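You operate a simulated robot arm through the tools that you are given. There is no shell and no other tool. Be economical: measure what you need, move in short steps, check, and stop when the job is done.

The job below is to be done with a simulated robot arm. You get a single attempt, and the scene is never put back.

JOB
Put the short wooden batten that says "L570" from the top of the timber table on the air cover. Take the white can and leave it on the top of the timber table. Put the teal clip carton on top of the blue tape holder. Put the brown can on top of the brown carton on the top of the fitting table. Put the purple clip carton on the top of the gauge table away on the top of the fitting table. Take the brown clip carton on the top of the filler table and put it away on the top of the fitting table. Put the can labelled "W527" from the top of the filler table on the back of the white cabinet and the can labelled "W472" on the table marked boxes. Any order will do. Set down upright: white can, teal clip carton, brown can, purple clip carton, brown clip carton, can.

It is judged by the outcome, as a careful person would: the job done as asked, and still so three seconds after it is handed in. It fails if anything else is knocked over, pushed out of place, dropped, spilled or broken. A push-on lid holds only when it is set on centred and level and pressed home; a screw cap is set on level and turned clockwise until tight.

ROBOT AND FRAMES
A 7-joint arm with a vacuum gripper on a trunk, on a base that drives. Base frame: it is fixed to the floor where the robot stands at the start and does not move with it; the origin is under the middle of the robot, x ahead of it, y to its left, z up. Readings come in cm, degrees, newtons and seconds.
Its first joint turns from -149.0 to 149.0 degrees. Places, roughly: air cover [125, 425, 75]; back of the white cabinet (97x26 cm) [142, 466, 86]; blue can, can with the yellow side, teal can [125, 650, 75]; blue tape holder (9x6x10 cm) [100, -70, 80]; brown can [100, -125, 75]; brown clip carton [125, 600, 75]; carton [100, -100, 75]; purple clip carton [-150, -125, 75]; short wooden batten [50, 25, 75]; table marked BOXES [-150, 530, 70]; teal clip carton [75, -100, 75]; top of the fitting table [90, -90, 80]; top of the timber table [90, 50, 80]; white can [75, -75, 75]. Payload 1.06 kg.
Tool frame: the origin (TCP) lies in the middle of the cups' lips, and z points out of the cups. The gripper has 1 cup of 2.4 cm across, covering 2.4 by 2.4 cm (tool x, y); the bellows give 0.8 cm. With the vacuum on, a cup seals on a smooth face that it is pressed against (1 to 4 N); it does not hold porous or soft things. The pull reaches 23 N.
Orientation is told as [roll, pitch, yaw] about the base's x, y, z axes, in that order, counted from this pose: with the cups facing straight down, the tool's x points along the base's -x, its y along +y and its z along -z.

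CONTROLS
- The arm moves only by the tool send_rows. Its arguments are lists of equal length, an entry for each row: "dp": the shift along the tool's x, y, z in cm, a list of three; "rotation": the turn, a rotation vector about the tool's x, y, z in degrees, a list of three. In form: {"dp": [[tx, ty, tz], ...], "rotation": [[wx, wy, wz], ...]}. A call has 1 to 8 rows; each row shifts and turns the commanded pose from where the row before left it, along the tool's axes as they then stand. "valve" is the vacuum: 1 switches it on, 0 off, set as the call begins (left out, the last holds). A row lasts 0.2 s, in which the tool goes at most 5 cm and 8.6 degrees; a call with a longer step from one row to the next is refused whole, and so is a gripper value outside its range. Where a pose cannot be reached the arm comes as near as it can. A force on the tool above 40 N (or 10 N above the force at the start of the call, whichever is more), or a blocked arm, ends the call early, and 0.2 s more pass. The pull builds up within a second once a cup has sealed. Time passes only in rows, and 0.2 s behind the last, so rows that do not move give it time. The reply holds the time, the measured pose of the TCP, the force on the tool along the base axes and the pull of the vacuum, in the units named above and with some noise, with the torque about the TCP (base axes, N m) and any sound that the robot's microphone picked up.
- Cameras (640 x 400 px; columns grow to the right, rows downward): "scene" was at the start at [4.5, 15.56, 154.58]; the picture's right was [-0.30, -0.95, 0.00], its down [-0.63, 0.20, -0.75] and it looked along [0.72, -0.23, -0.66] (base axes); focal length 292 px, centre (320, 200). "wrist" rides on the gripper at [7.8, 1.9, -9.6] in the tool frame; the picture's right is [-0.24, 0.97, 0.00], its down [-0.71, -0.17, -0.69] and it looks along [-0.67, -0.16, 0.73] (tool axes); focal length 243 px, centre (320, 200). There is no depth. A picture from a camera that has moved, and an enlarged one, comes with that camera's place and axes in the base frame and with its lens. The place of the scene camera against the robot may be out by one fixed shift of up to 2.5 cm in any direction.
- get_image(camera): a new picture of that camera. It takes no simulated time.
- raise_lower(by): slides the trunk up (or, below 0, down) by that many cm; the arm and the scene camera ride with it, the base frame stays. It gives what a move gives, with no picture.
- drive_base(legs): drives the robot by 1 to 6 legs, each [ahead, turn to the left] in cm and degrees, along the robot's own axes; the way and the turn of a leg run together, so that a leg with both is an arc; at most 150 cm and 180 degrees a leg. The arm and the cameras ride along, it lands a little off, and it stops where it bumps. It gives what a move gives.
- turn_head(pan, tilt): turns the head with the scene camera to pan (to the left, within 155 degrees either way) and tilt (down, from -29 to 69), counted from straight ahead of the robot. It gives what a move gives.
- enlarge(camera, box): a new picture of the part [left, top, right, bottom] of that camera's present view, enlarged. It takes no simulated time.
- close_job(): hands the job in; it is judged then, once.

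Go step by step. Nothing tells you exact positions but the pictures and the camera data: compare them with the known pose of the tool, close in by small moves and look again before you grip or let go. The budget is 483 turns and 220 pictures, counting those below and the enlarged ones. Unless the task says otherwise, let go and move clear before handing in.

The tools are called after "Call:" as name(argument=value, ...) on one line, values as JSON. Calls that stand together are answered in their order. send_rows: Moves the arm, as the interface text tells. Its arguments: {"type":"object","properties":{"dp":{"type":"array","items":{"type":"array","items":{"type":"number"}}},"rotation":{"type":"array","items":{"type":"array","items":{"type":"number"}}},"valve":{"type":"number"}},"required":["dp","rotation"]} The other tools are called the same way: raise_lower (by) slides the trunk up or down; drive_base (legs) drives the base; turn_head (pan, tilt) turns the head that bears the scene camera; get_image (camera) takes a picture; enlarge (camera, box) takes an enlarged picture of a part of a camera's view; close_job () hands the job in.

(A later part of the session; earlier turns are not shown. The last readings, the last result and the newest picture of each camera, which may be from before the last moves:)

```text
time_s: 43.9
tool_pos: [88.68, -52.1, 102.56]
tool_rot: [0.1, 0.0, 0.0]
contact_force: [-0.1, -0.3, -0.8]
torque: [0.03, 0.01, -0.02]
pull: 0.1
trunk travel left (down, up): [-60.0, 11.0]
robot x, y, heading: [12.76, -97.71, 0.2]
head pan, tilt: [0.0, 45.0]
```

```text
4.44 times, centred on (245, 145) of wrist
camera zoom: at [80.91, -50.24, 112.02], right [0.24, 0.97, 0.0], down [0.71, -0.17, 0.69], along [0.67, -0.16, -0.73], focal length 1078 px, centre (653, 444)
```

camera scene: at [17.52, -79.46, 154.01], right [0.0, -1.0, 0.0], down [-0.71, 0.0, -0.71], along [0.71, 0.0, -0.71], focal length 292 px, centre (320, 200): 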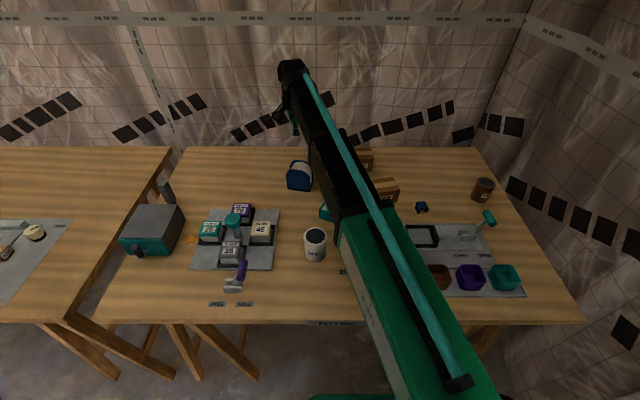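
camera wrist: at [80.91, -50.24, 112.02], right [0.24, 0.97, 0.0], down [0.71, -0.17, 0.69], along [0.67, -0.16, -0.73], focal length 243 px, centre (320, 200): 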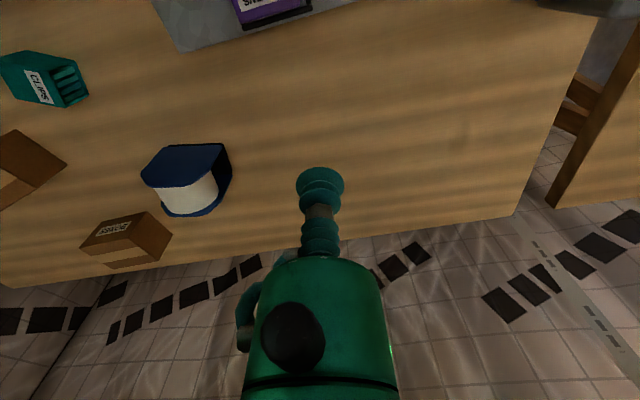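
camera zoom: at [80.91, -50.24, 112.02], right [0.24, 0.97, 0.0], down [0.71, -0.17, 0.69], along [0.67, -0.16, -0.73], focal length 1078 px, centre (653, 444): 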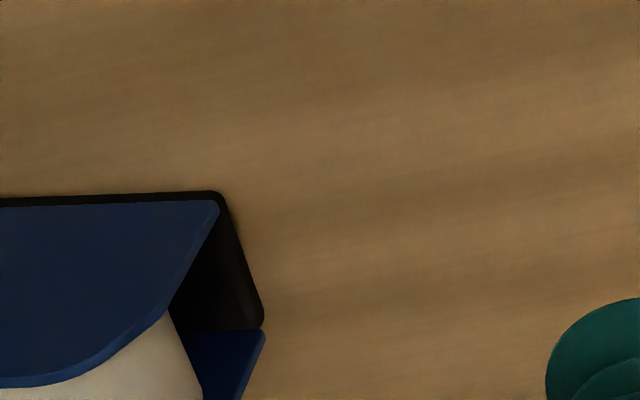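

Call:
send_rows(dp=[[4, -2, -1], [4, -2.5, 0], [4, -2.8, 0], [4, -2.8, 0], [3, -3.8, 0], [0, -2, 0]], rotation=[[0, 0, 0], [0, 0, 0], [0, 0, 0], [0, 0, 0], [0, 0, 0], [0, 0, 0]])

Call:
enlarge(camera="wrist", box=[150, 80, 350, 205])

```text
time_s: 45.3
tool_pos: [69.78, -68.12, 103.46]
tool_rot: [0.0, 0.0, 0.0]
contact_force: [-0.8, -0.3, 0.1]
torque: [-0.01, 0.04, -0.02]
pull: 0.0
trunk travel left (down, up): [-60.0, 11.0]
robot x, y, heading: [12.84, -97.63, 0.1]
head pan, tilt: [0.0, 45.0]
```

```text
3.20 times, centred on (250, 142) of wrist
camera zoom: at [61.94, -66.22, 112.91], right [0.23, 0.97, 0.0], down [0.71, -0.17, 0.69], along [0.67, -0.16, -0.73], focal length 776 px, centre (544, 384)
```

zoom: 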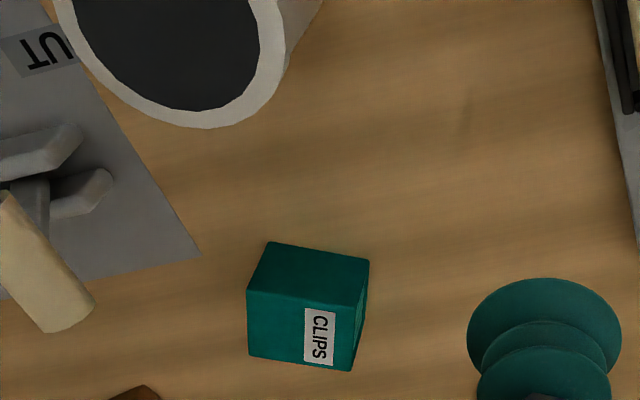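

The carton lies with the label side up and its open end toward +y. I'll grip that face from above, turned to suit, so I can then tip it upright.

Call:
send_rows(dp=[[-3, -3.5, 0], [-3, -3.5, 0], [-3, -3.5, 0], [-3, -3.5, 0], [-1, -1.3, 0], [0, 0, 0], [0, 0, 0], [0, 0, 0]], rotation=[[0, 0, 0], [0, 0, 0], [0, 0, 0], [0, 0, 0], [0, 0, 0], [0, 0, 7.8], [0, 0, 7.8], [0, 0, 7.9]])

Call:
send_rows(dp=[[0, 0, 4], [0, 0, 4], [0, 0, 4]], rotation=[[0, 0, 0], [0, 0, 0], [0, 0, 0]])

Call:
get_image(camera="wrist")

Call:
enlarge(camera="scene", box=[280, 160, 440, 260])

```text
time_s: 47.1
tool_pos: [82.88, -83.35, 103.45]
tool_rot: [0.1, 0.0, -23.6]
contact_force: [0.2, -0.1, -0.8]
torque: [0.04, -0.01, 0.0]
pull: 0.0
trunk travel left (down, up): [-60.0, 11.0]
robot x, y, heading: [12.75, -97.65, 0.5]
head pan, tilt: [0.0, 45.0]
```

```text
time_s: 47.9
tool_pos: [82.78, -83.19, 91.5]
tool_rot: [0.1, 0.0, -23.5]
contact_force: [0.4, 0.6, -0.4]
torque: [0.0, -0.01, -0.02]
pull: 0.1
trunk travel left (down, up): [-60.0, 11.0]
robot x, y, heading: [12.58, -97.57, 0.1]
head pan, tilt: [0.0, 45.0]
```

```text
176 pictures are left
camera wrist: at [76.28, -78.39, 101.06], right [0.6, 0.8, 0.0], down [0.58, -0.44, 0.69], along [0.55, -0.41, -0.73], focal length 243 px, centre (320, 200)
```

wrist: 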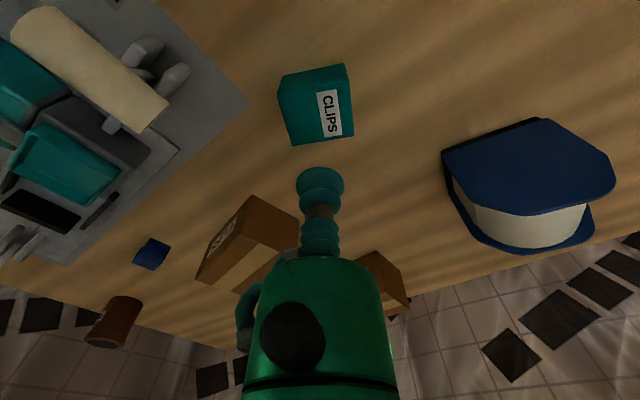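

```text
4.00 times, centred on (360, 210) of scene
camera zoom: at [17.53, -79.45, 154.02], right [0.0, -1.0, 0.0], down [-0.71, 0.0, -0.71], along [0.71, 0.0, -0.71], focal length 1167 px, centre (160, 160)
```

zoom: 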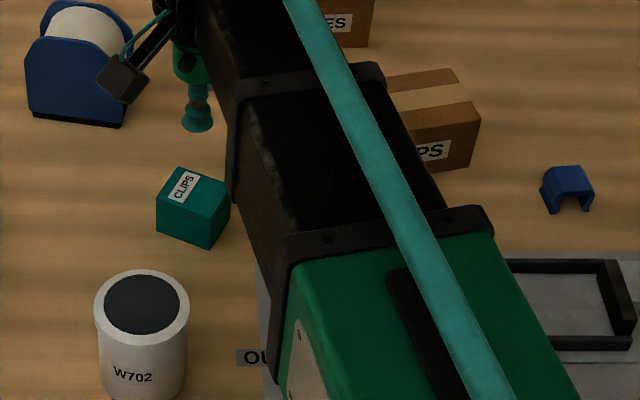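

Call:
send_rows(dp=[[0, 0, 3], [0, 0, 2.5], [0, 0, 1], [0, 0, 0.5], [0, 0, 0]], rotation=[[0, 0, 0], [0, 0, 0], [0, 0, 0], [0, 0, 0], [0, 0, 0]], valve=1)

Call:
send_rows(dp=[[0, 0, 0.4], [0, 0, 0]], rotation=[[0, 0, 0], [0, 0, 0]])

Call:
send_rows(dp=[[0, 0, 0.4], [0, 0, 0]], rotation=[[0, 0, 0], [0, 0, 0]])

```text
time_s: 49.1
tool_pos: [82.87, -83.16, 84.29]
tool_rot: [0.0, 0.0, -23.5]
contact_force: [-0.6, 0.9, -0.2]
torque: [-0.04, 0.0, 0.0]
pull: 22.6
trunk travel left (down, up): [-60.0, 11.0]
robot x, y, heading: [13.21, -97.62, -0.1]
head pan, tilt: [0.0, 45.0]
```

```text
time_s: 49.7
tool_pos: [82.94, -83.26, 84.14]
tool_rot: [0.1, -0.1, -23.6]
contact_force: [5.7, 2.0, 15.8]
torque: [0.0, -0.02, -0.01]
pull: 22.8
trunk travel left (down, up): [-60.0, 11.0]
robot x, y, heading: [12.85, -97.59, 0.3]
head pan, tilt: [0.0, 45.0]
```

```text
time_s: 50.3
tool_pos: [82.75, -83.18, 83.69]
tool_rot: [0.0, 0.0, -23.4]
contact_force: [4.0, 1.1, 15.8]
torque: [0.01, 0.08, -0.03]
pull: 23.2
trunk travel left (down, up): [-60.0, 11.0]
robot x, y, heading: [13.2, -97.78, 0.3]
head pan, tilt: [0.0, 45.0]
```

Call:
send_rows(dp=[[0, 0, -0.5], [0, 0, -0.7], [0, 0, -1], [0, 0, -1.5], [0, 0, -2], [0, 0, -2], [0, 0, -2], [0, 0, -1]], rotation=[[0, 0, 0], [0, 0, 0], [0, 0, 0], [0, 0, 0], [0, 0, 0], [0, 0, 0], [0, 0, 0], [0, 0, 0]])

Call:
send_rows(dp=[[0, 0, -1], [0, 0, -1.5], [0, 0, -1.5], [0, 0, -1.5], [0, 0, -1.5], [0, 0, -1.5], [0, 0, -1.5], [0, 0, -1]], rotation=[[0, 0, 0], [0, 0, 0], [0, 0, 0], [0, 0, 0], [0, 0, 0], [0, 0, 0], [0, 0, 0], [0, 0, 0]])

Call:
enlarge(camera="scene", box=[270, 140, 430, 240])

```text
time_s: 52.1
tool_pos: [82.84, -83.3, 94.29]
tool_rot: [0.0, 0.0, -23.5]
contact_force: [1.1, 0.4, -2.1]
torque: [0.02, -0.03, -0.01]
pull: 23.1
trunk travel left (down, up): [-60.0, 11.0]
robot x, y, heading: [12.56, -97.35, 0.3]
head pan, tilt: [0.0, 45.0]
```

```text
time_s: 53.9
tool_pos: [82.92, -83.31, 105.38]
tool_rot: [0.0, 0.0, -23.6]
contact_force: [-0.5, 0.2, -1.0]
torque: [-0.01, 0.01, 0.0]
pull: 22.1
trunk travel left (down, up): [-60.0, 11.0]
robot x, y, heading: [13.25, -97.47, 0.2]
head pan, tilt: [0.0, 45.0]
```

```text
4.00 times, centred on (350, 190) of scene
camera zoom: at [17.51, -79.46, 154.01], right [0.0, -1.0, 0.0], down [-0.71, 0.0, -0.71], along [0.71, 0.0, -0.71], focal length 1167 px, centre (200, 240)
```

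zoom: 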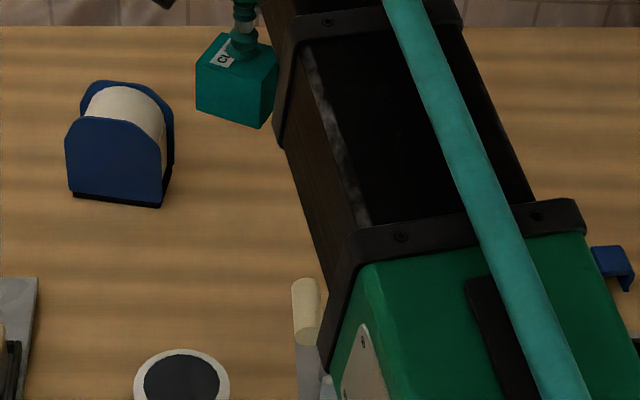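

Call:
send_rows(dp=[[0, 0, 0], [0, 0, 0], [0, 0, 0], [0, 0, 0], [0, 0, 0], [0, 0, 0], [0, 0, 0], [0, 0, 0]], rotation=[[0, 0, 3], [0, 0, 5.5], [0, 0, 5.5], [0, 0, 5.5], [0, 0, 5.5], [0, 0, 5.5], [0, 0, 5.5], [0, 0, 4]])

Call:
send_rows(dp=[[0, 0, 0], [0, 0, 0], [0, 0, 0], [0, 0, 0], [0, 0, 0], [0, 0, 0], [0, 0, 0], [0, 0, 0]], rotation=[[0, 0, 3], [0, 0, 5.5], [0, 0, 5.5], [0, 0, 5.5], [0, 0, 5.5], [0, 0, 5.5], [0, 0, 5.5], [0, 0, 4]])

Call:
enlarge(camera="scene", box=[270, 120, 430, 220])

```text
time_s: 55.7
tool_pos: [82.8, -83.32, 105.23]
tool_rot: [-0.1, 0.0, -63.6]
contact_force: [-0.9, 0.2, -0.8]
torque: [0.03, 0.01, -0.02]
pull: 23.1
trunk travel left (down, up): [-60.0, 11.0]
robot x, y, heading: [12.87, -97.59, 0.4]
head pan, tilt: [0.0, 45.0]
```

```text
time_s: 57.5
tool_pos: [82.8, -83.3, 105.36]
tool_rot: [0.0, 0.0, -103.6]
contact_force: [-1.2, -0.2, -0.5]
torque: [-0.02, -0.02, 0.03]
pull: 22.7
trunk travel left (down, up): [-60.0, 11.0]
robot x, y, heading: [12.74, -97.7, 0.5]
head pan, tilt: [0.0, 45.0]
```

```text
4.00 times, centred on (350, 170) of scene
camera zoom: at [17.52, -79.45, 154.01], right [0.0, -1.0, 0.0], down [-0.71, 0.0, -0.71], along [0.71, 0.0, -0.71], focal length 1167 px, centre (200, 320)
```

zoom: 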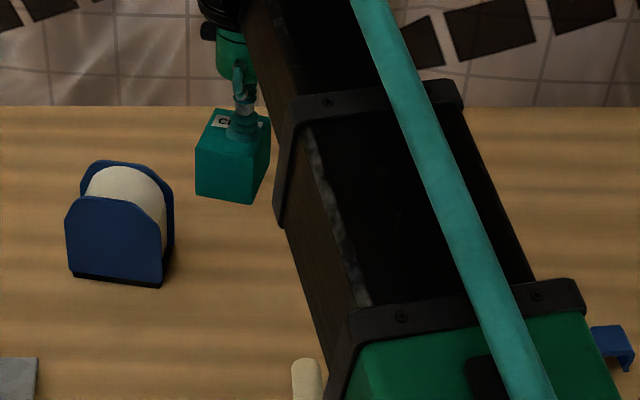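

Now tip the tool 90° so the open end faces up.

Call:
send_rows(dp=[[0, 0, 0], [0, 0, 0], [0, 0, 0], [0, 0, 0], [0, 0, 0], [0, 0, 0], [0, 0, 0], [0, 0, 0]], rotation=[[-3, 0, 0], [-6, 0, 0], [-6, 0, 0], [-6, 0, 0], [-6, 0, 0], [-6, 0, 0], [-6, 0, 0], [-6, 0, 0]])

Call:
send_rows(dp=[[0, 0, 0], [0, 0, 0], [0, 0, 0], [0, 0, 0], [0, 0, 0], [0, 0, 0], [0, 0, 0], [0, 0, 0]], rotation=[[-6, 0, 0], [-6, 0, 0], [-6, 0, 0], [-6, 0, 0], [-6, 0, 0], [-6, 0, 0], [-6, 0, 0], [-3, 0, 0]])

Call:
enlarge(camera="scene", box=[270, 100, 430, 200])

Call:
get_image(camera="wrist")

```text
time_s: 59.3
tool_pos: [82.94, -83.37, 105.34]
tool_rot: [45.1, 0.0, -103.6]
contact_force: [-0.1, 0.7, -1.6]
torque: [0.02, 0.01, 0.01]
pull: 22.8
trunk travel left (down, up): [-60.0, 11.0]
robot x, y, heading: [13.26, -97.23, 0.3]
head pan, tilt: [0.0, 45.0]
```

```text
time_s: 61.1
tool_pos: [83.07, -83.48, 106.98]
tool_rot: [83.3, -0.4, -103.3]
contact_force: [0.6, -0.2, -0.7]
torque: [-0.03, 0.02, 0.0]
pull: 22.7
out of reach, approached as far as the arm can: row 7, 8
trunk travel left (down, up): [-60.0, 11.0]
robot x, y, heading: [12.84, -97.67, 0.2]
head pan, tilt: [0.0, 45.0]
```

```text
4.00 times, centred on (350, 150) of scene
camera zoom: at [17.51, -79.46, 154.01], right [0.0, -1.0, 0.0], down [-0.71, 0.0, -0.71], along [0.71, 0.0, -0.71], focal length 1167 px, centre (200, 400)
```

zoom: 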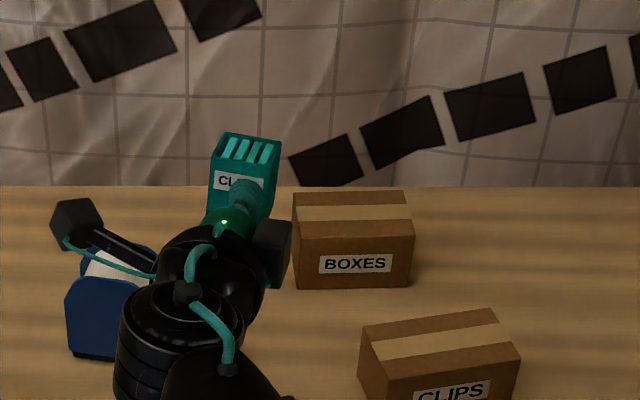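

```text
171 pictures are left
camera wrist: at [75.77, -73.79, 109.88], right [0.06, -0.25, 0.97], down [-0.84, -0.53, -0.08], along [0.53, -0.81, -0.24], focal length 243 px, centre (320, 200)
```

wrist: 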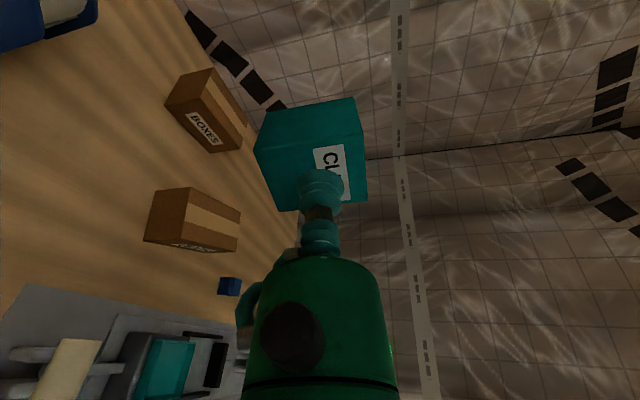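

Call:
send_rows(dp=[[0.8, 0, 0.5], [1.5, 0, 1], [1.8, 0, 1.2], [1.8, 0, 1.2], [1.8, 0, 1.2], [1.8, 0, 1.2], [1.5, 0, 1.2], [0.8, 0, 0.8]], rotation=[[0, 0, 0], [0, 0, 0], [0, 0, 0], [0, 0, 0], [-1, 0, 0], [-2, 0, 0], [-2, 0, 0], [-1.6, 0, 0]])

```text
time_s: 62.9
tool_pos: [94.05, -74.9, 113.03]
tool_rot: [88.4, -1.2, -103.0]
contact_force: [-0.1, 2.0, -0.4]
torque: [-0.02, 0.02, -0.03]
pull: 23.2
out of reach, approached as far as the arm can: row 5, 6, 7, 8
trunk travel left (down, up): [-60.0, 11.0]
robot x, y, heading: [12.66, -97.37, -0.0]
head pan, tilt: [0.0, 45.0]
```

Lowering the trunk should make the level pose reachable at the needed height.

Call:
raise_lower(by=-12)

Call:
get_image(camera="scene")

Call:
get_image(camera="wrist")

```text
time_s: 64.4
tool_pos: [94.12, -74.91, 100.96]
tool_rot: [88.6, -1.2, -103.1]
contact_force: [1.0, -0.6, -0.7]
torque: [-0.03, 0.02, -0.02]
pull: 22.9
trunk travel left (down, up): [-48.0, 23.0]
robot x, y, heading: [13.47, -97.75, 0.4]
head pan, tilt: [0.0, 45.0]
```

```text
170 pictures are left
camera scene: at [17.52, -79.45, 142.02], right [0.0, -1.0, 0.0], down [-0.71, 0.0, -0.71], along [0.71, 0.0, -0.71], focal length 292 px, centre (320, 200)
```

scene: 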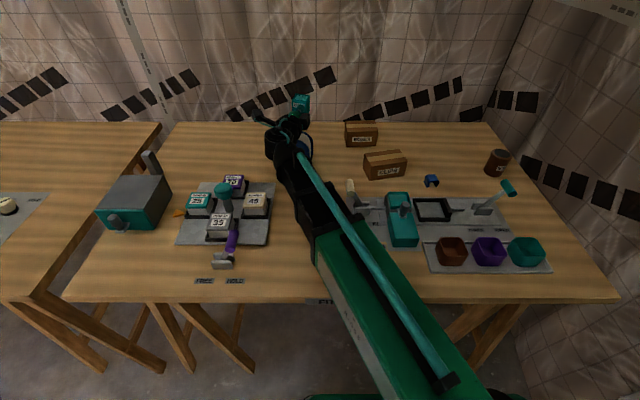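

```text
169 pictures are left
camera wrist: at [86.53, -65.1, 103.01], right [-0.02, -0.22, 0.98], down [-0.83, -0.54, -0.14], along [0.55, -0.82, -0.17], focal length 243 px, centre (320, 200)
```

wrist: 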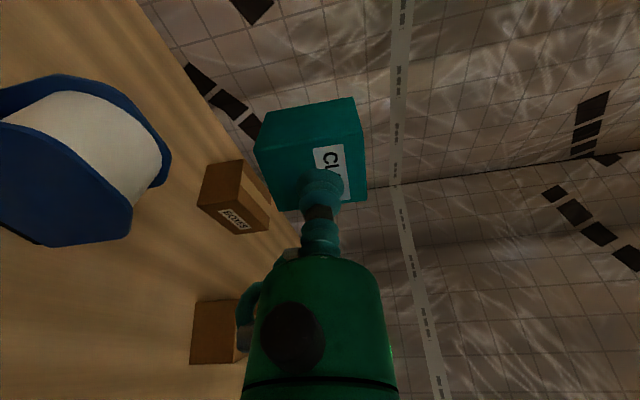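

Call:
send_rows(dp=[[0.8, 0, 0.2], [1.2, 0, 0.3], [0.8, 0, 0.2], [0, 0, 0]], rotation=[[0, 0, 0], [0, 0, 0], [-0.7, 0, 0], [-0.7, 0, 0]])

Call:
enlarge(camera="wrist", box=[0, 40, 400, 290])

Call:
enlarge(camera="scene", box=[250, 80, 370, 160])

```text
time_s: 65.4
tool_pos: [95.33, -72.29, 101.32]
tool_rot: [88.7, -1.5, -103.1]
contact_force: [-0.8, -0.1, -0.3]
torque: [-0.02, 0.01, 0.04]
pull: 22.7
trunk travel left (down, up): [-48.0, 23.0]
robot x, y, heading: [13.05, -97.29, 0.3]
head pan, tilt: [0.0, 45.0]
```

```text
1.60 times, centred on (200, 165) of wrist
camera zoom: at [87.84, -62.52, 103.18], right [-0.03, -0.21, 0.98], down [-0.83, -0.54, -0.14], along [0.55, -0.82, -0.16], focal length 388 px, centre (512, 256)
```

zoom: 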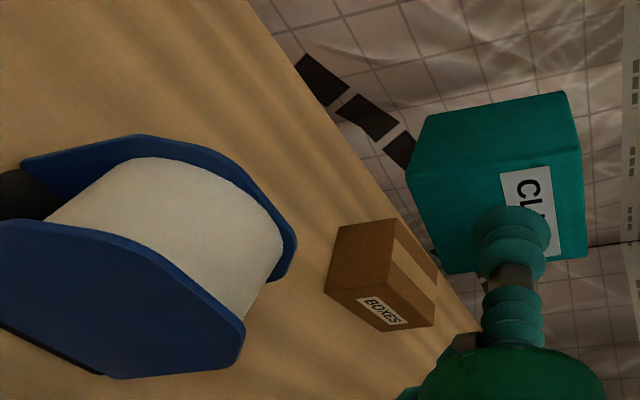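

```text
5.00 times, centred on (310, 120) of scene
camera zoom: at [17.52, -79.44, 142.01], right [0.0, -1.0, 0.0], down [-0.71, 0.0, -0.71], along [0.71, 0.0, -0.71], focal length 1458 px, centre (370, 600)
```

zoom: 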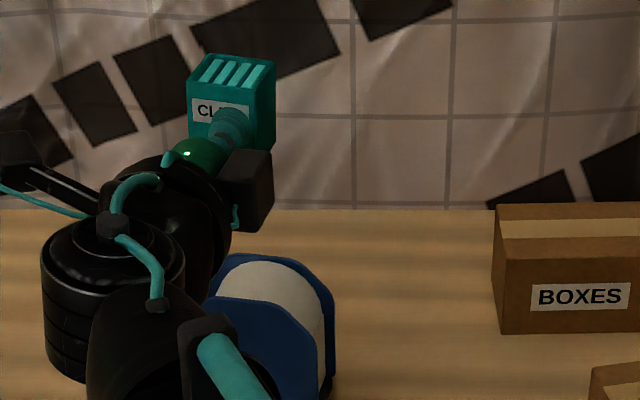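

Slightly off toward the back; shift 0.8 cm back toward the robot, then lower with the trunk.

Call:
send_rows(dp=[[0, 0, -0.4], [0, 0, -0.4], [0, 0, 0]], rotation=[[0, 0, 0], [0, 0, 0], [0, 0, 0]])

Call:
raise_lower(by=-6)

Call:
get_image(camera="wrist")

Call:
enlarge(camera="scene", box=[250, 80, 370, 160])

```text
time_s: 66.2
tool_pos: [94.56, -72.25, 102.24]
tool_rot: [89.5, -1.5, -103.1]
contact_force: [0.0, 0.0, -1.4]
torque: [-0.01, 0.02, -0.01]
pull: 22.5
out of reach, approached as far as the arm can: row 1
trunk travel left (down, up): [-48.0, 23.0]
robot x, y, heading: [12.98, -97.84, 0.1]
head pan, tilt: [0.0, 45.0]
```

```text
time_s: 67.2
tool_pos: [94.46, -72.2, 96.11]
tool_rot: [89.4, -1.5, -103.1]
contact_force: [0.3, -0.2, -1.1]
torque: [-0.03, 0.02, 0.04]
pull: 22.7
trunk travel left (down, up): [-42.0, 29.0]
robot x, y, heading: [13.0, -97.69, 0.1]
head pan, tilt: [0.0, 45.0]
```

```text
166 pictures are left
camera wrist: at [86.99, -62.44, 97.93], right [-0.04, -0.21, 0.98], down [-0.83, -0.54, -0.15], along [0.56, -0.82, -0.15], focal length 243 px, centre (320, 200)
```

wrist: 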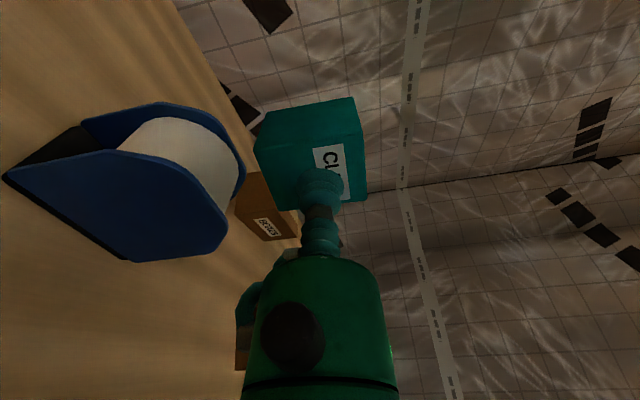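

```text
5.00 times, centred on (310, 120) of scene
camera zoom: at [17.52, -79.45, 136.01], right [0.0, -1.0, 0.0], down [-0.71, 0.0, -0.71], along [0.71, 0.0, -0.71], focal length 1458 px, centre (370, 600)
```

zoom: 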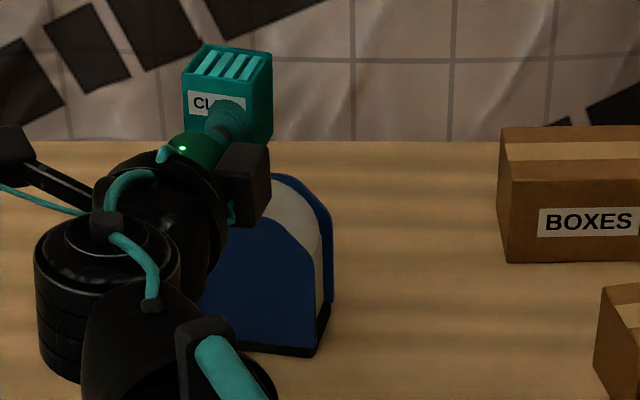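

Call:
raise_lower(by=-2.5)

Call:
raise_lower(by=-0.5)

```text
time_s: 67.9
tool_pos: [94.66, -72.23, 93.69]
tool_rot: [89.3, -1.4, -103.1]
contact_force: [-0.1, -0.2, -0.9]
torque: [-0.02, 0.08, 0.03]
pull: 22.4
trunk travel left (down, up): [-39.5, 31.5]
robot x, y, heading: [13.07, -97.94, 0.3]
head pan, tilt: [0.0, 45.0]
```

```text
time_s: 68.4
tool_pos: [94.56, -72.33, 93.17]
tool_rot: [89.3, -1.4, -103.1]
contact_force: [-0.1, -0.1, -0.9]
torque: [-0.03, 0.01, -0.02]
pull: 23.3
trunk travel left (down, up): [-39.0, 32.0]
robot x, y, heading: [12.77, -97.55, 0.2]
head pan, tilt: [0.0, 45.0]
```

Call:
raise_lower(by=-0.4)

Call:
enlarge(camera="wrist", box=[60, 60, 380, 260])

```text
time_s: 69.0
tool_pos: [94.57, -72.17, 92.76]
tool_rot: [89.3, -1.5, -103.0]
contact_force: [-0.4, -1.1, -0.6]
torque: [-0.02, 0.01, -0.02]
pull: 22.5
trunk travel left (down, up): [-38.6, 32.4]
robot x, y, heading: [13.17, -97.5, 0.4]
head pan, tilt: [0.0, 45.0]
```

```text
2.00 times, centred on (220, 160) of wrist
camera zoom: at [86.99, -62.44, 94.52], right [-0.04, -0.21, 0.98], down [-0.83, -0.54, -0.15], along [0.56, -0.82, -0.15], focal length 485 px, centre (520, 280)
```

zoom: 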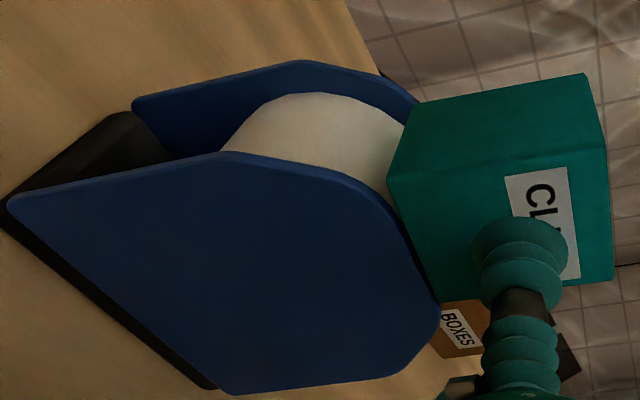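

Call:
raise_lower(by=-0.3)

Call:
raise_lower(by=-0.3)

```text
time_s: 69.5
tool_pos: [94.53, -72.28, 92.58]
tool_rot: [89.4, -1.5, -103.1]
contact_force: [-0.4, 1.1, 8.5]
torque: [-0.13, 0.05, 0.01]
pull: 23.5
trunk travel left (down, up): [-38.3, 32.7]
robot x, y, heading: [13.06, -97.37, 0.3]
head pan, tilt: [0.0, 45.0]
```

```text
time_s: 70.0
tool_pos: [94.51, -72.25, 92.27]
tool_rot: [89.4, -1.5, -103.1]
contact_force: [-0.7, 1.7, 8.6]
torque: [0.01, 0.07, 0.01]
pull: 22.9
trunk travel left (down, up): [-38.0, 33.0]
robot x, y, heading: [12.71, -97.68, 0.3]
head pan, tilt: [0.0, 45.0]
```

Call:
raise_lower(by=0.3)

Call:
send_rows(dp=[[0, 0, 0], [0, 0, 0], [0, 0, 0], [0, 0, 0], [0, 0, 0]], rotation=[[0, 0, 0], [0, 0, 0], [0, 0, 0], [0, 0, 0], [0, 0, 0]], valve=0)

Call:
enlarge(camera="wrist", box=[60, 60, 380, 260])

```text
time_s: 70.5
tool_pos: [94.55, -72.22, 92.41]
tool_rot: [89.3, -1.4, -103.3]
contact_force: [-0.2, 0.5, -0.7]
torque: [0.0, 0.03, -0.02]
pull: 22.9
trunk travel left (down, up): [-38.3, 32.7]
robot x, y, heading: [12.99, -97.36, 0.2]
head pan, tilt: [0.0, 45.0]
```

```text
time_s: 71.7
tool_pos: [94.54, -72.22, 92.48]
tool_rot: [89.3, -1.5, -103.1]
contact_force: [1.0, 0.6, 0.5]
torque: [0.0, -0.01, 0.0]
pull: 0.0
trunk travel left (down, up): [-38.3, 32.7]
robot x, y, heading: [12.66, -97.77, 0.2]
head pan, tilt: [0.0, 45.0]
```

```text
2.00 times, centred on (220, 160) of wrist
camera zoom: at [86.99, -62.44, 94.23], right [-0.04, -0.21, 0.98], down [-0.83, -0.54, -0.15], along [0.56, -0.82, -0.15], focal length 485 px, centre (520, 280)
```

zoom: 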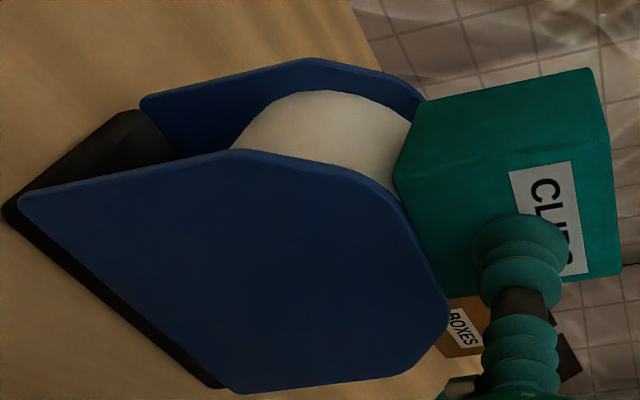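

Now back off by driving the base straight back, since the arm pose is near its limit.

Call:
drive_base(legs=[[-8, 0]])

Call:
enlarge(camera="wrist", box=[60, 0, 380, 200])

Call:
enlarge(camera="scene", box=[220, 60, 380, 160])

```text
time_s: 72.8
tool_pos: [86.49, -72.3, 92.43]
tool_rot: [89.2, -1.4, -103.1]
contact_force: [0.4, -0.4, 0.2]
torque: [-0.02, 0.0, 0.02]
pull: 0.0
trunk travel left (down, up): [-38.3, 32.7]
robot x, y, heading: [4.91, -97.69, 0.0]
head pan, tilt: [0.0, 45.0]
```

```text
2.00 times, centred on (220, 100) of wrist
camera zoom: at [78.92, -62.46, 94.22], right [-0.04, -0.21, 0.98], down [-0.83, -0.54, -0.14], along [0.56, -0.82, -0.15], focal length 485 px, centre (520, 400)
```

zoom: 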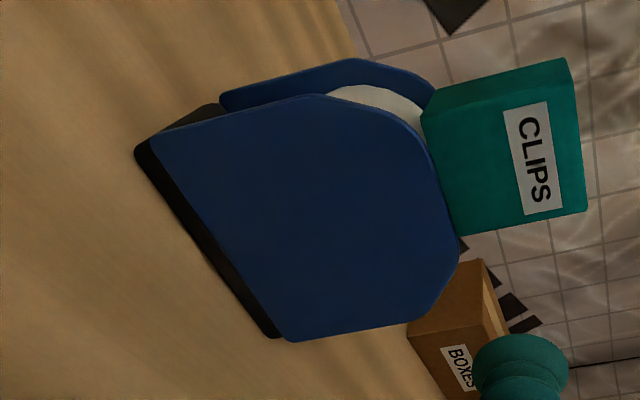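

```text
4.00 times, centred on (300, 110) of scene
camera zoom: at [9.46, -79.49, 132.31], right [0.0, -1.0, 0.0], down [-0.71, 0.0, -0.71], along [0.71, 0.0, -0.71], focal length 1167 px, centre (400, 560)
```

zoom: 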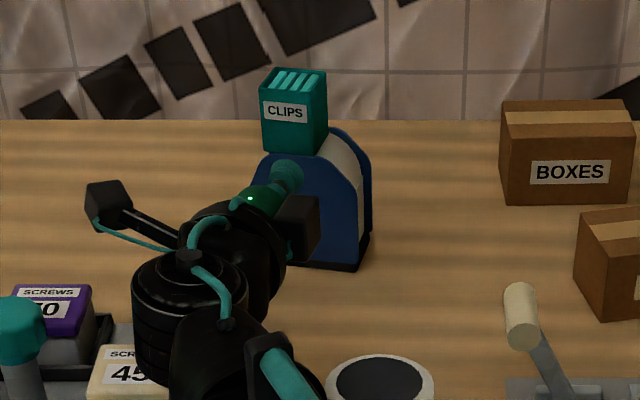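

The teal carton stands on the holder. Raise up, back off further and return the tool to pointing down.

Call:
raise_lower(by=21)

Call:
send_rows(dp=[[0, 0, 0], [0, 0, 0], [0, 0, 0], [0, 0, 0], [0, 0, 0], [0, 0, 0], [0, 0, 0], [0, 0, 0]], rotation=[[8, 0, 0], [8, 0, 0], [8, 0, 0], [8, 0, 0], [8, 0, 0], [8, 0, 0], [8, 0, 0], [8, 0, 0]])

Call:
send_rows(dp=[[0, 0, 0], [0, 0, 0], [0, 0, 0], [0, 0, 0], [0, 0, 0], [0, 0, 0], [0, 0, 0]], rotation=[[8, 0, 0], [8, 0, 0], [8, 0, 0], [1.5, 0, 0], [0, 0, -8], [0, 0, -8], [0, 0, -8]])

Call:
send_rows(dp=[[0, 0, 0], [0, 0, 0], [0, 0, 0], [0, 0, 0], [0, 0, 0], [0, 0, 0], [0, 0, 0], [0, 0, 0]], rotation=[[0, 0, -8], [0, 0, -8], [0, 0, -8], [0, 0, -8], [0, 0, -8], [0, 0, -8], [0, 0, -8], [0, 0, -8]])

Call:
get_image(camera="scene")

```text
time_s: 75.0
tool_pos: [86.37, -72.13, 113.36]
tool_rot: [89.3, -1.5, -103.1]
contact_force: [0.4, 0.6, 0.4]
torque: [0.0, 0.01, -0.02]
pull: 0.1
trunk travel left (down, up): [-59.3, 11.7]
robot x, y, heading: [5.16, -97.54, 0.2]
head pan, tilt: [0.0, 45.0]
```

```text
time_s: 76.8
tool_pos: [86.5, -72.26, 113.38]
tool_rot: [25.2, -1.5, -103.0]
contact_force: [0.1, 0.5, -0.6]
torque: [0.0, 0.0, 0.03]
pull: 0.1
trunk travel left (down, up): [-59.3, 11.7]
robot x, y, heading: [4.82, -97.0, 0.3]
head pan, tilt: [0.0, 45.0]
```

```text
time_s: 78.4
tool_pos: [86.54, -72.31, 113.37]
tool_rot: [-0.8, -1.4, -78.9]
contact_force: [-0.3, 0.3, 1.2]
torque: [0.03, 0.01, -0.03]
pull: 0.1
trunk travel left (down, up): [-59.3, 11.7]
robot x, y, heading: [4.68, -97.51, 0.5]
head pan, tilt: [0.0, 45.0]
```

```text
time_s: 80.2
tool_pos: [86.48, -72.2, 113.57]
tool_rot: [-1.5, 0.2, -15.0]
contact_force: [-0.6, -0.6, -0.3]
torque: [-0.01, 0.01, 0.02]
pull: 0.1
trunk travel left (down, up): [-59.3, 11.7]
robot x, y, heading: [4.7, -97.34, 0.1]
head pan, tilt: [0.0, 45.0]
```

```text
160 pictures are left
camera scene: at [9.44, -79.48, 153.31], right [0.0, -1.0, 0.0], down [-0.71, 0.0, -0.71], along [0.71, 0.0, -0.71], focal length 292 px, centre (320, 200)
```

scene: 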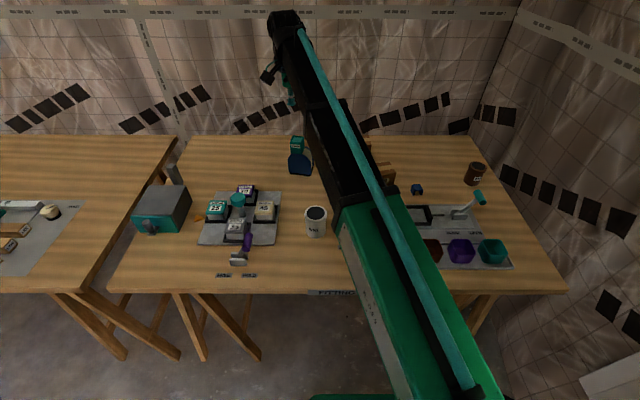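

Call:
send_rows(dp=[[0, 0, 0], [0, 0, 0], [4, -1.4, 0], [4, -1.4, 0], [4, -1.4, 0], [4, -1.4, 0], [3.6, -1.4, 0]], rotation=[[0, 0, -7.5], [0, 0, -7.5], [-1.5, 0, 0], [0, 0, 0], [0, 0, 0], [0, 0, 0], [0, 0, 0]])

Call:
get_image(camera="wrist")

```text
time_s: 81.8
tool_pos: [66.79, -79.32, 113.76]
tool_rot: [0.1, 0.5, 0.1]
contact_force: [-0.4, 0.1, -0.4]
torque: [0.01, 0.04, 0.0]
pull: 0.0
trunk travel left (down, up): [-59.3, 11.7]
robot x, y, heading: [4.67, -97.52, 0.2]
head pan, tilt: [0.0, 45.0]
```

```text
159 pictures are left
camera wrist: at [59.0, -77.5, 123.39], right [0.24, 0.97, 0.0], down [0.71, -0.17, 0.68], along [0.66, -0.16, -0.73], focal length 243 px, centre (320, 200)
```

wrist: 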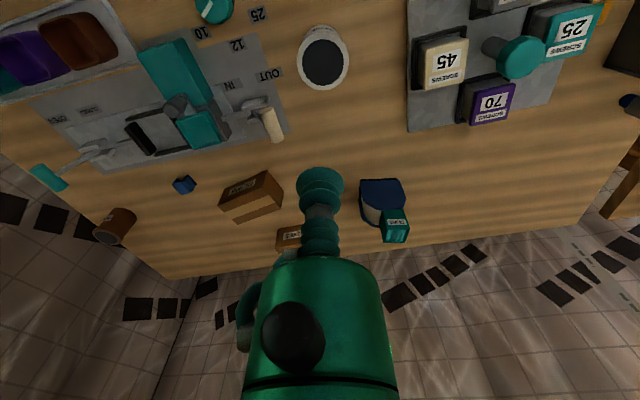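

Call:
send_rows(dp=[[0, 0, 4], [0, 0, 4], [0, 0, 4], [0, 0, 4], [0, 0, 4], [0, 0, 2.5]], rotation=[[0, 0, 0], [0, 0, 0], [0, 0, 0], [0, 0, 0], [0, 0, 0], [0, 0, 0]], valve=1)

Call:
send_rows(dp=[[0, 0, 0.4], [0, 0, 0.4], [0, 0, 0]], rotation=[[0, 0, 0], [0, 0, 0], [0, 0, 0]])

Call:
enlarge(camera="wrist", box=[220, 60, 420, 185])

```text
time_s: 83.2
tool_pos: [66.55, -79.27, 91.24]
tool_rot: [0.0, 0.5, -0.1]
contact_force: [0.2, -0.2, 0.6]
torque: [0.01, 0.04, 0.0]
pull: 0.1
trunk travel left (down, up): [-59.3, 11.7]
robot x, y, heading: [5.37, -97.46, 0.1]
head pan, tilt: [0.0, 45.0]
```

```text
time_s: 84.0
tool_pos: [66.66, -79.21, 90.47]
tool_rot: [0.0, 0.5, -0.1]
contact_force: [0.3, 1.0, 0.2]
torque: [0.0, 0.01, -0.04]
pull: 0.1
trunk travel left (down, up): [-59.3, 11.7]
robot x, y, heading: [4.78, -97.76, 0.3]
head pan, tilt: [0.0, 45.0]
```

```text
3.20 times, centred on (320, 122) of wrist
camera zoom: at [58.86, -77.3, 100.05], right [0.24, 0.97, 0.0], down [0.71, -0.17, 0.68], along [0.66, -0.16, -0.73], focal length 776 px, centre (320, 448)
```

zoom: 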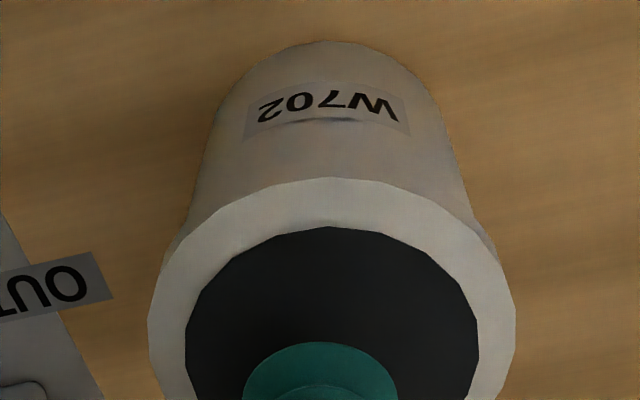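

Call:
send_rows(dp=[[0, 0.2, 0.4], [0, 0, 0.3], [0, 0, 0]], rotation=[[0, 0, 0], [0, 0, 0], [0, 0, 0]])

Call:
send_rows(dp=[[0, 0, 0.3], [0, 0, 0.2], [0, 0, 0]], rotation=[[0, 0, 0], [0, 0, 0], [0, 0, 0]])

```text
time_s: 84.8
tool_pos: [66.6, -78.77, 89.59]
tool_rot: [0.1, 0.6, -0.1]
contact_force: [-0.9, 0.1, -0.1]
torque: [0.03, 0.02, 0.0]
pull: 0.1
trunk travel left (down, up): [-59.3, 11.7]
robot x, y, heading: [4.77, -97.82, 0.0]
head pan, tilt: [0.0, 45.0]
```

```text
time_s: 85.6
tool_pos: [66.55, -78.99, 89.11]
tool_rot: [0.1, 0.5, -0.1]
contact_force: [-0.1, -0.2, -0.1]
torque: [-0.02, 0.03, 0.0]
pull: 0.0
trunk travel left (down, up): [-59.3, 11.7]
robot x, y, heading: [4.69, -97.75, 0.1]
head pan, tilt: [0.0, 45.0]
```

Call:
send_rows(dp=[[0, 0, 0.4], [0, 0, 0]], rotation=[[0, 0, 0], [0, 0, 0]])

Call:
send_rows(dp=[[0, 0, 0.3], [0, 0, 0]], rotation=[[0, 0, 0], [0, 0, 0]])

```text
time_s: 86.2
tool_pos: [66.56, -78.98, 88.59]
tool_rot: [0.1, 0.5, -0.2]
contact_force: [0.9, -0.1, -0.2]
torque: [0.01, 0.04, -0.01]
pull: 23.0
trunk travel left (down, up): [-59.3, 11.7]
robot x, y, heading: [5.07, -97.6, 0.3]
head pan, tilt: [0.0, 45.0]
```

```text
time_s: 86.8
tool_pos: [66.64, -79.02, 88.48]
tool_rot: [0.1, 0.4, 0.0]
contact_force: [0.0, 2.5, 13.9]
torque: [-0.06, -0.11, 0.03]
pull: 22.7
trunk travel left (down, up): [-59.3, 11.7]
robot x, y, heading: [4.81, -97.48, 0.2]
head pan, tilt: [0.0, 45.0]
```

Call:
send_rows(dp=[[0, 0, -0.4], [0, 0, -0.5], [0, 0, -0.8], [0, 0, -1], [0, 0, -1], [0, 0, 0]], rotation=[[0, 0, 0], [0, 0, 0], [0, 0, 0], [0, 0, 0], [0, 0, 0], [0, 0, 0]])

Call:
enlarge(camera="scene", box=[240, 140, 400, 240])

```text
time_s: 88.2
tool_pos: [66.71, -79.06, 92.3]
tool_rot: [0.1, 0.5, -0.2]
contact_force: [-0.2, -0.6, -2.2]
torque: [-0.02, 0.01, -0.03]
pull: 22.8
trunk travel left (down, up): [-59.3, 11.7]
robot x, y, heading: [4.68, -97.73, -0.0]
head pan, tilt: [0.0, 45.0]
```

```text
4.00 times, centred on (320, 190) of scene
camera zoom: at [9.45, -79.48, 153.31], right [0.0, -1.0, 0.0], down [-0.71, 0.0, -0.71], along [0.71, 0.0, -0.71], focal length 1167 px, centre (320, 240)
```

zoom: 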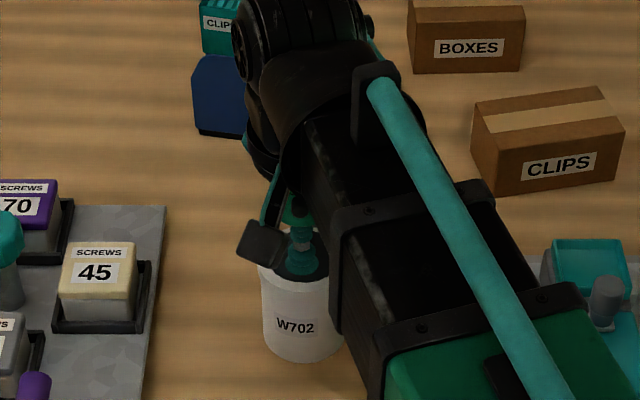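

The can is held. Raise it well clear and start the drive to the timber table in careful legs.

Call:
raise_lower(by=11)

Call:
send_rows(dp=[[0, 0, -0.6], [0, 0, -1], [0, 0, -1], [0, 0, -1], [0, 0, -1], [0, 0, -0.4]], rotation=[[0, 0, 0], [0, 0, 0], [0, 0, 0], [0, 0, 0], [0, 0, 0], [0, 0, 0]])

Call:
drive_base(legs=[[-16, 0]])

```text
time_s: 89.7
tool_pos: [66.77, -79.1, 103.15]
tool_rot: [0.1, 0.5, -0.1]
contact_force: [0.9, 0.5, -2.0]
torque: [0.01, 0.01, 0.02]
pull: 23.1
trunk travel left (down, up): [-70.3, 0.7]
robot x, y, heading: [4.87, -97.83, 0.3]
head pan, tilt: [0.0, 45.0]
```

```text
time_s: 91.1
tool_pos: [66.63, -79.04, 108.36]
tool_rot: [0.1, 0.5, -0.1]
contact_force: [0.9, -0.5, -1.9]
torque: [-0.01, 0.01, -0.02]
pull: 22.6
trunk travel left (down, up): [-70.3, 0.7]
robot x, y, heading: [5.27, -97.63, -0.0]
head pan, tilt: [0.0, 45.0]
```

```text
time_s: 92.5
tool_pos: [50.39, -79.18, 108.28]
tool_rot: [0.1, 0.5, -0.1]
contact_force: [-0.2, 0.3, -2.0]
torque: [-0.02, -0.01, -0.01]
pull: 22.8
trunk travel left (down, up): [-70.3, 0.7]
robot x, y, heading: [-11.01, -97.9, 0.2]
head pan, tilt: [0.0, 45.0]
```

Call:
drive_base(legs=[[0, 45], [0, 45]])

Call:
drive_base(legs=[[50, 0], [50, 0]])

Call:
drive_base(legs=[[0, -45], [0, -45]])

Call:
get_image(camera="scene")

```text
time_s: 97.0
tool_pos: [-28.19, -35.38, 108.27]
tool_rot: [0.1, 0.5, 88.4]
contact_force: [0.1, 0.1, -1.4]
torque: [-0.02, 0.02, 0.0]
pull: 22.7
trunk travel left (down, up): [-70.3, 0.7]
robot x, y, heading: [-11.15, -97.58, 88.5]
head pan, tilt: [0.0, 45.0]
```

```text
time_s: 102.5
tool_pos: [-26.57, 64.91, 108.21]
tool_rot: [0.2, 0.5, 88.5]
contact_force: [-0.3, -0.3, -2.2]
torque: [-0.02, -0.03, 0.05]
pull: 22.9
trunk travel left (down, up): [-70.3, 0.7]
robot x, y, heading: [-9.67, 2.4, 88.8]
head pan, tilt: [0.0, 45.0]
```

```text
time_s: 107.0
tool_pos: [52.83, 19.54, 108.32]
tool_rot: [0.1, 0.6, -1.5]
contact_force: [-1.6, 1.0, -2.4]
torque: [-0.02, 0.01, -0.02]
pull: 22.6
trunk travel left (down, up): [-70.3, 0.7]
robot x, y, heading: [-9.23, 2.44, -1.1]
head pan, tilt: [0.0, 45.0]
```

```text
156 pictures are left
camera scene: at [-4.47, 20.62, 164.31], right [-0.02, -1.0, 0.0], down [-0.71, 0.02, -0.71], along [0.71, -0.01, -0.71], focal length 292 px, centre (320, 200)
```

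scene: 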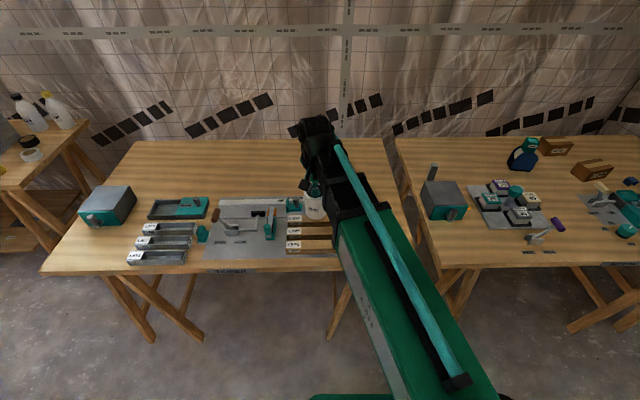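

Call:
drive_base(legs=[[22, 1]])

Call:
send_rows(dp=[[-1, 0, 0], [-2, 0.3, 0], [-2.5, 0.3, 0], [-2.5, 0.3, 0], [-2.5, 0.3, 0], [-2.5, 0.3, 0], [-2.5, 0.3, 0], [-1.5, 0, 0]], rotation=[[0, 0, 0], [0, 0, 0], [0, 0, 0], [0, 0, 0], [0, 0, 0], [0, 0, 0], [0, 0, 0], [0, 0, 0]])

Call:
get_image(camera="wrist")

Call:
get_image(camera="scene")

```text
time_s: 108.7
tool_pos: [74.7, 20.25, 108.26]
tool_rot: [0.2, 0.5, -0.6]
contact_force: [0.2, 0.7, -2.6]
torque: [0.05, 0.05, -0.01]
pull: 23.2
trunk travel left (down, up): [-70.3, 0.7]
robot x, y, heading: [12.52, 1.82, -0.3]
head pan, tilt: [0.0, 45.0]
```

```text
time_s: 110.5
tool_pos: [91.57, 21.74, 108.02]
tool_rot: [0.1, 0.6, -0.7]
contact_force: [0.6, 0.8, -1.3]
torque: [0.01, 0.06, 0.02]
pull: 22.8
trunk travel left (down, up): [-70.3, 0.7]
robot x, y, heading: [12.5, 2.68, -0.5]
head pan, tilt: [0.0, 45.0]
```

```text
155 pictures are left
camera wrist: at [83.77, 23.83, 117.66], right [0.24, 0.97, 0.0], down [0.71, -0.18, 0.68], along [0.66, -0.17, -0.73], focal length 243 px, centre (320, 200)
```

wrist: 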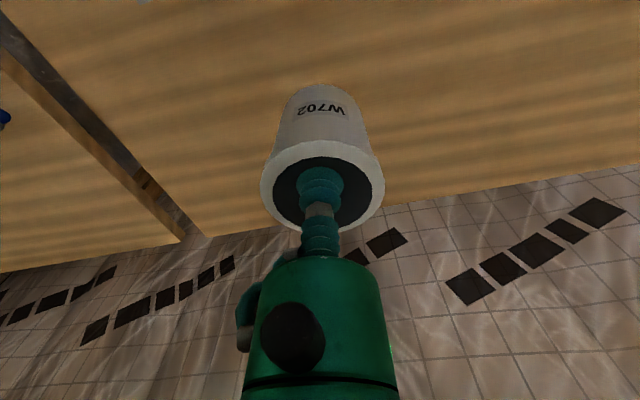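

```text
154 pictures are left
camera scene: at [17.33, 20.41, 164.31], right [-0.01, -1.0, 0.0], down [-0.71, 0.0, -0.71], along [0.71, 0.0, -0.71], focal length 292 px, centre (320, 200)
```

scene: 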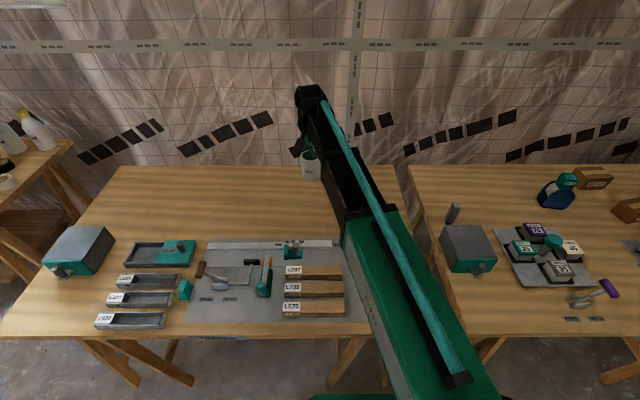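

Call:
send_rows(dp=[[0, 0, 1], [0, 0, 2.5], [0, 0, 2.5], [0, 0, 2.5], [0, 0, 2.5], [0, 0, 2.5], [0, 0, 2.5], [0, 0, 1.5]], rotation=[[0, 0, 0], [0, 0, 0], [0, 0, 0], [0, 0, 0], [0, 0, 0], [0, 0, 0], [0, 0, 0], [0, 0, 0]])

Call:
send_rows(dp=[[0, 0, 0.5], [0, 0, 0.5], [0, 0, 0]], rotation=[[0, 0, 0], [0, 0, 0], [0, 0, 0]])

```text
time_s: 112.3
tool_pos: [91.37, 22.0, 90.59]
tool_rot: [0.1, 0.5, -0.6]
contact_force: [0.2, -0.5, -2.9]
torque: [0.01, 0.0, 0.0]
pull: 23.1
trunk travel left (down, up): [-70.3, 0.7]
robot x, y, heading: [12.37, 2.67, -0.5]
head pan, tilt: [0.0, 45.0]
```

```text
time_s: 113.1
tool_pos: [91.43, 21.86, 89.55]
tool_rot: [0.1, 0.5, -0.6]
contact_force: [0.8, 0.0, -1.9]
torque: [0.0, 0.02, 0.01]
pull: 22.9
trunk travel left (down, up): [-70.3, 0.7]
robot x, y, heading: [12.51, 2.32, -0.4]
head pan, tilt: [0.0, 45.0]
```

Call:
send_rows(dp=[[0, 0, 0.4], [0, 0, 0.3], [0, 0, 0]], rotation=[[0, 0, 0], [0, 0, 0], [0, 0, 0]])

Call:
send_rows(dp=[[0, 0, 0.3], [0, 0, 0]], rotation=[[0, 0, 0], [0, 0, 0]])

```text
time_s: 113.9
tool_pos: [91.46, 21.86, 88.79]
tool_rot: [0.2, 0.6, -0.7]
contact_force: [0.4, -0.2, -3.1]
torque: [-0.01, 0.02, -0.01]
pull: 23.1
trunk travel left (down, up): [-70.3, 0.7]
robot x, y, heading: [12.57, 2.27, -0.5]
head pan, tilt: [0.0, 45.0]
```

```text
time_s: 114.5
tool_pos: [91.42, 21.88, 88.56]
tool_rot: [0.2, 0.5, -0.7]
contact_force: [-1.3, 0.1, 2.1]
torque: [0.0, -0.07, -0.02]
pull: 22.9
trunk travel left (down, up): [-70.3, 0.7]
robot x, y, heading: [12.45, 2.24, -0.3]
head pan, tilt: [0.0, 45.0]
```

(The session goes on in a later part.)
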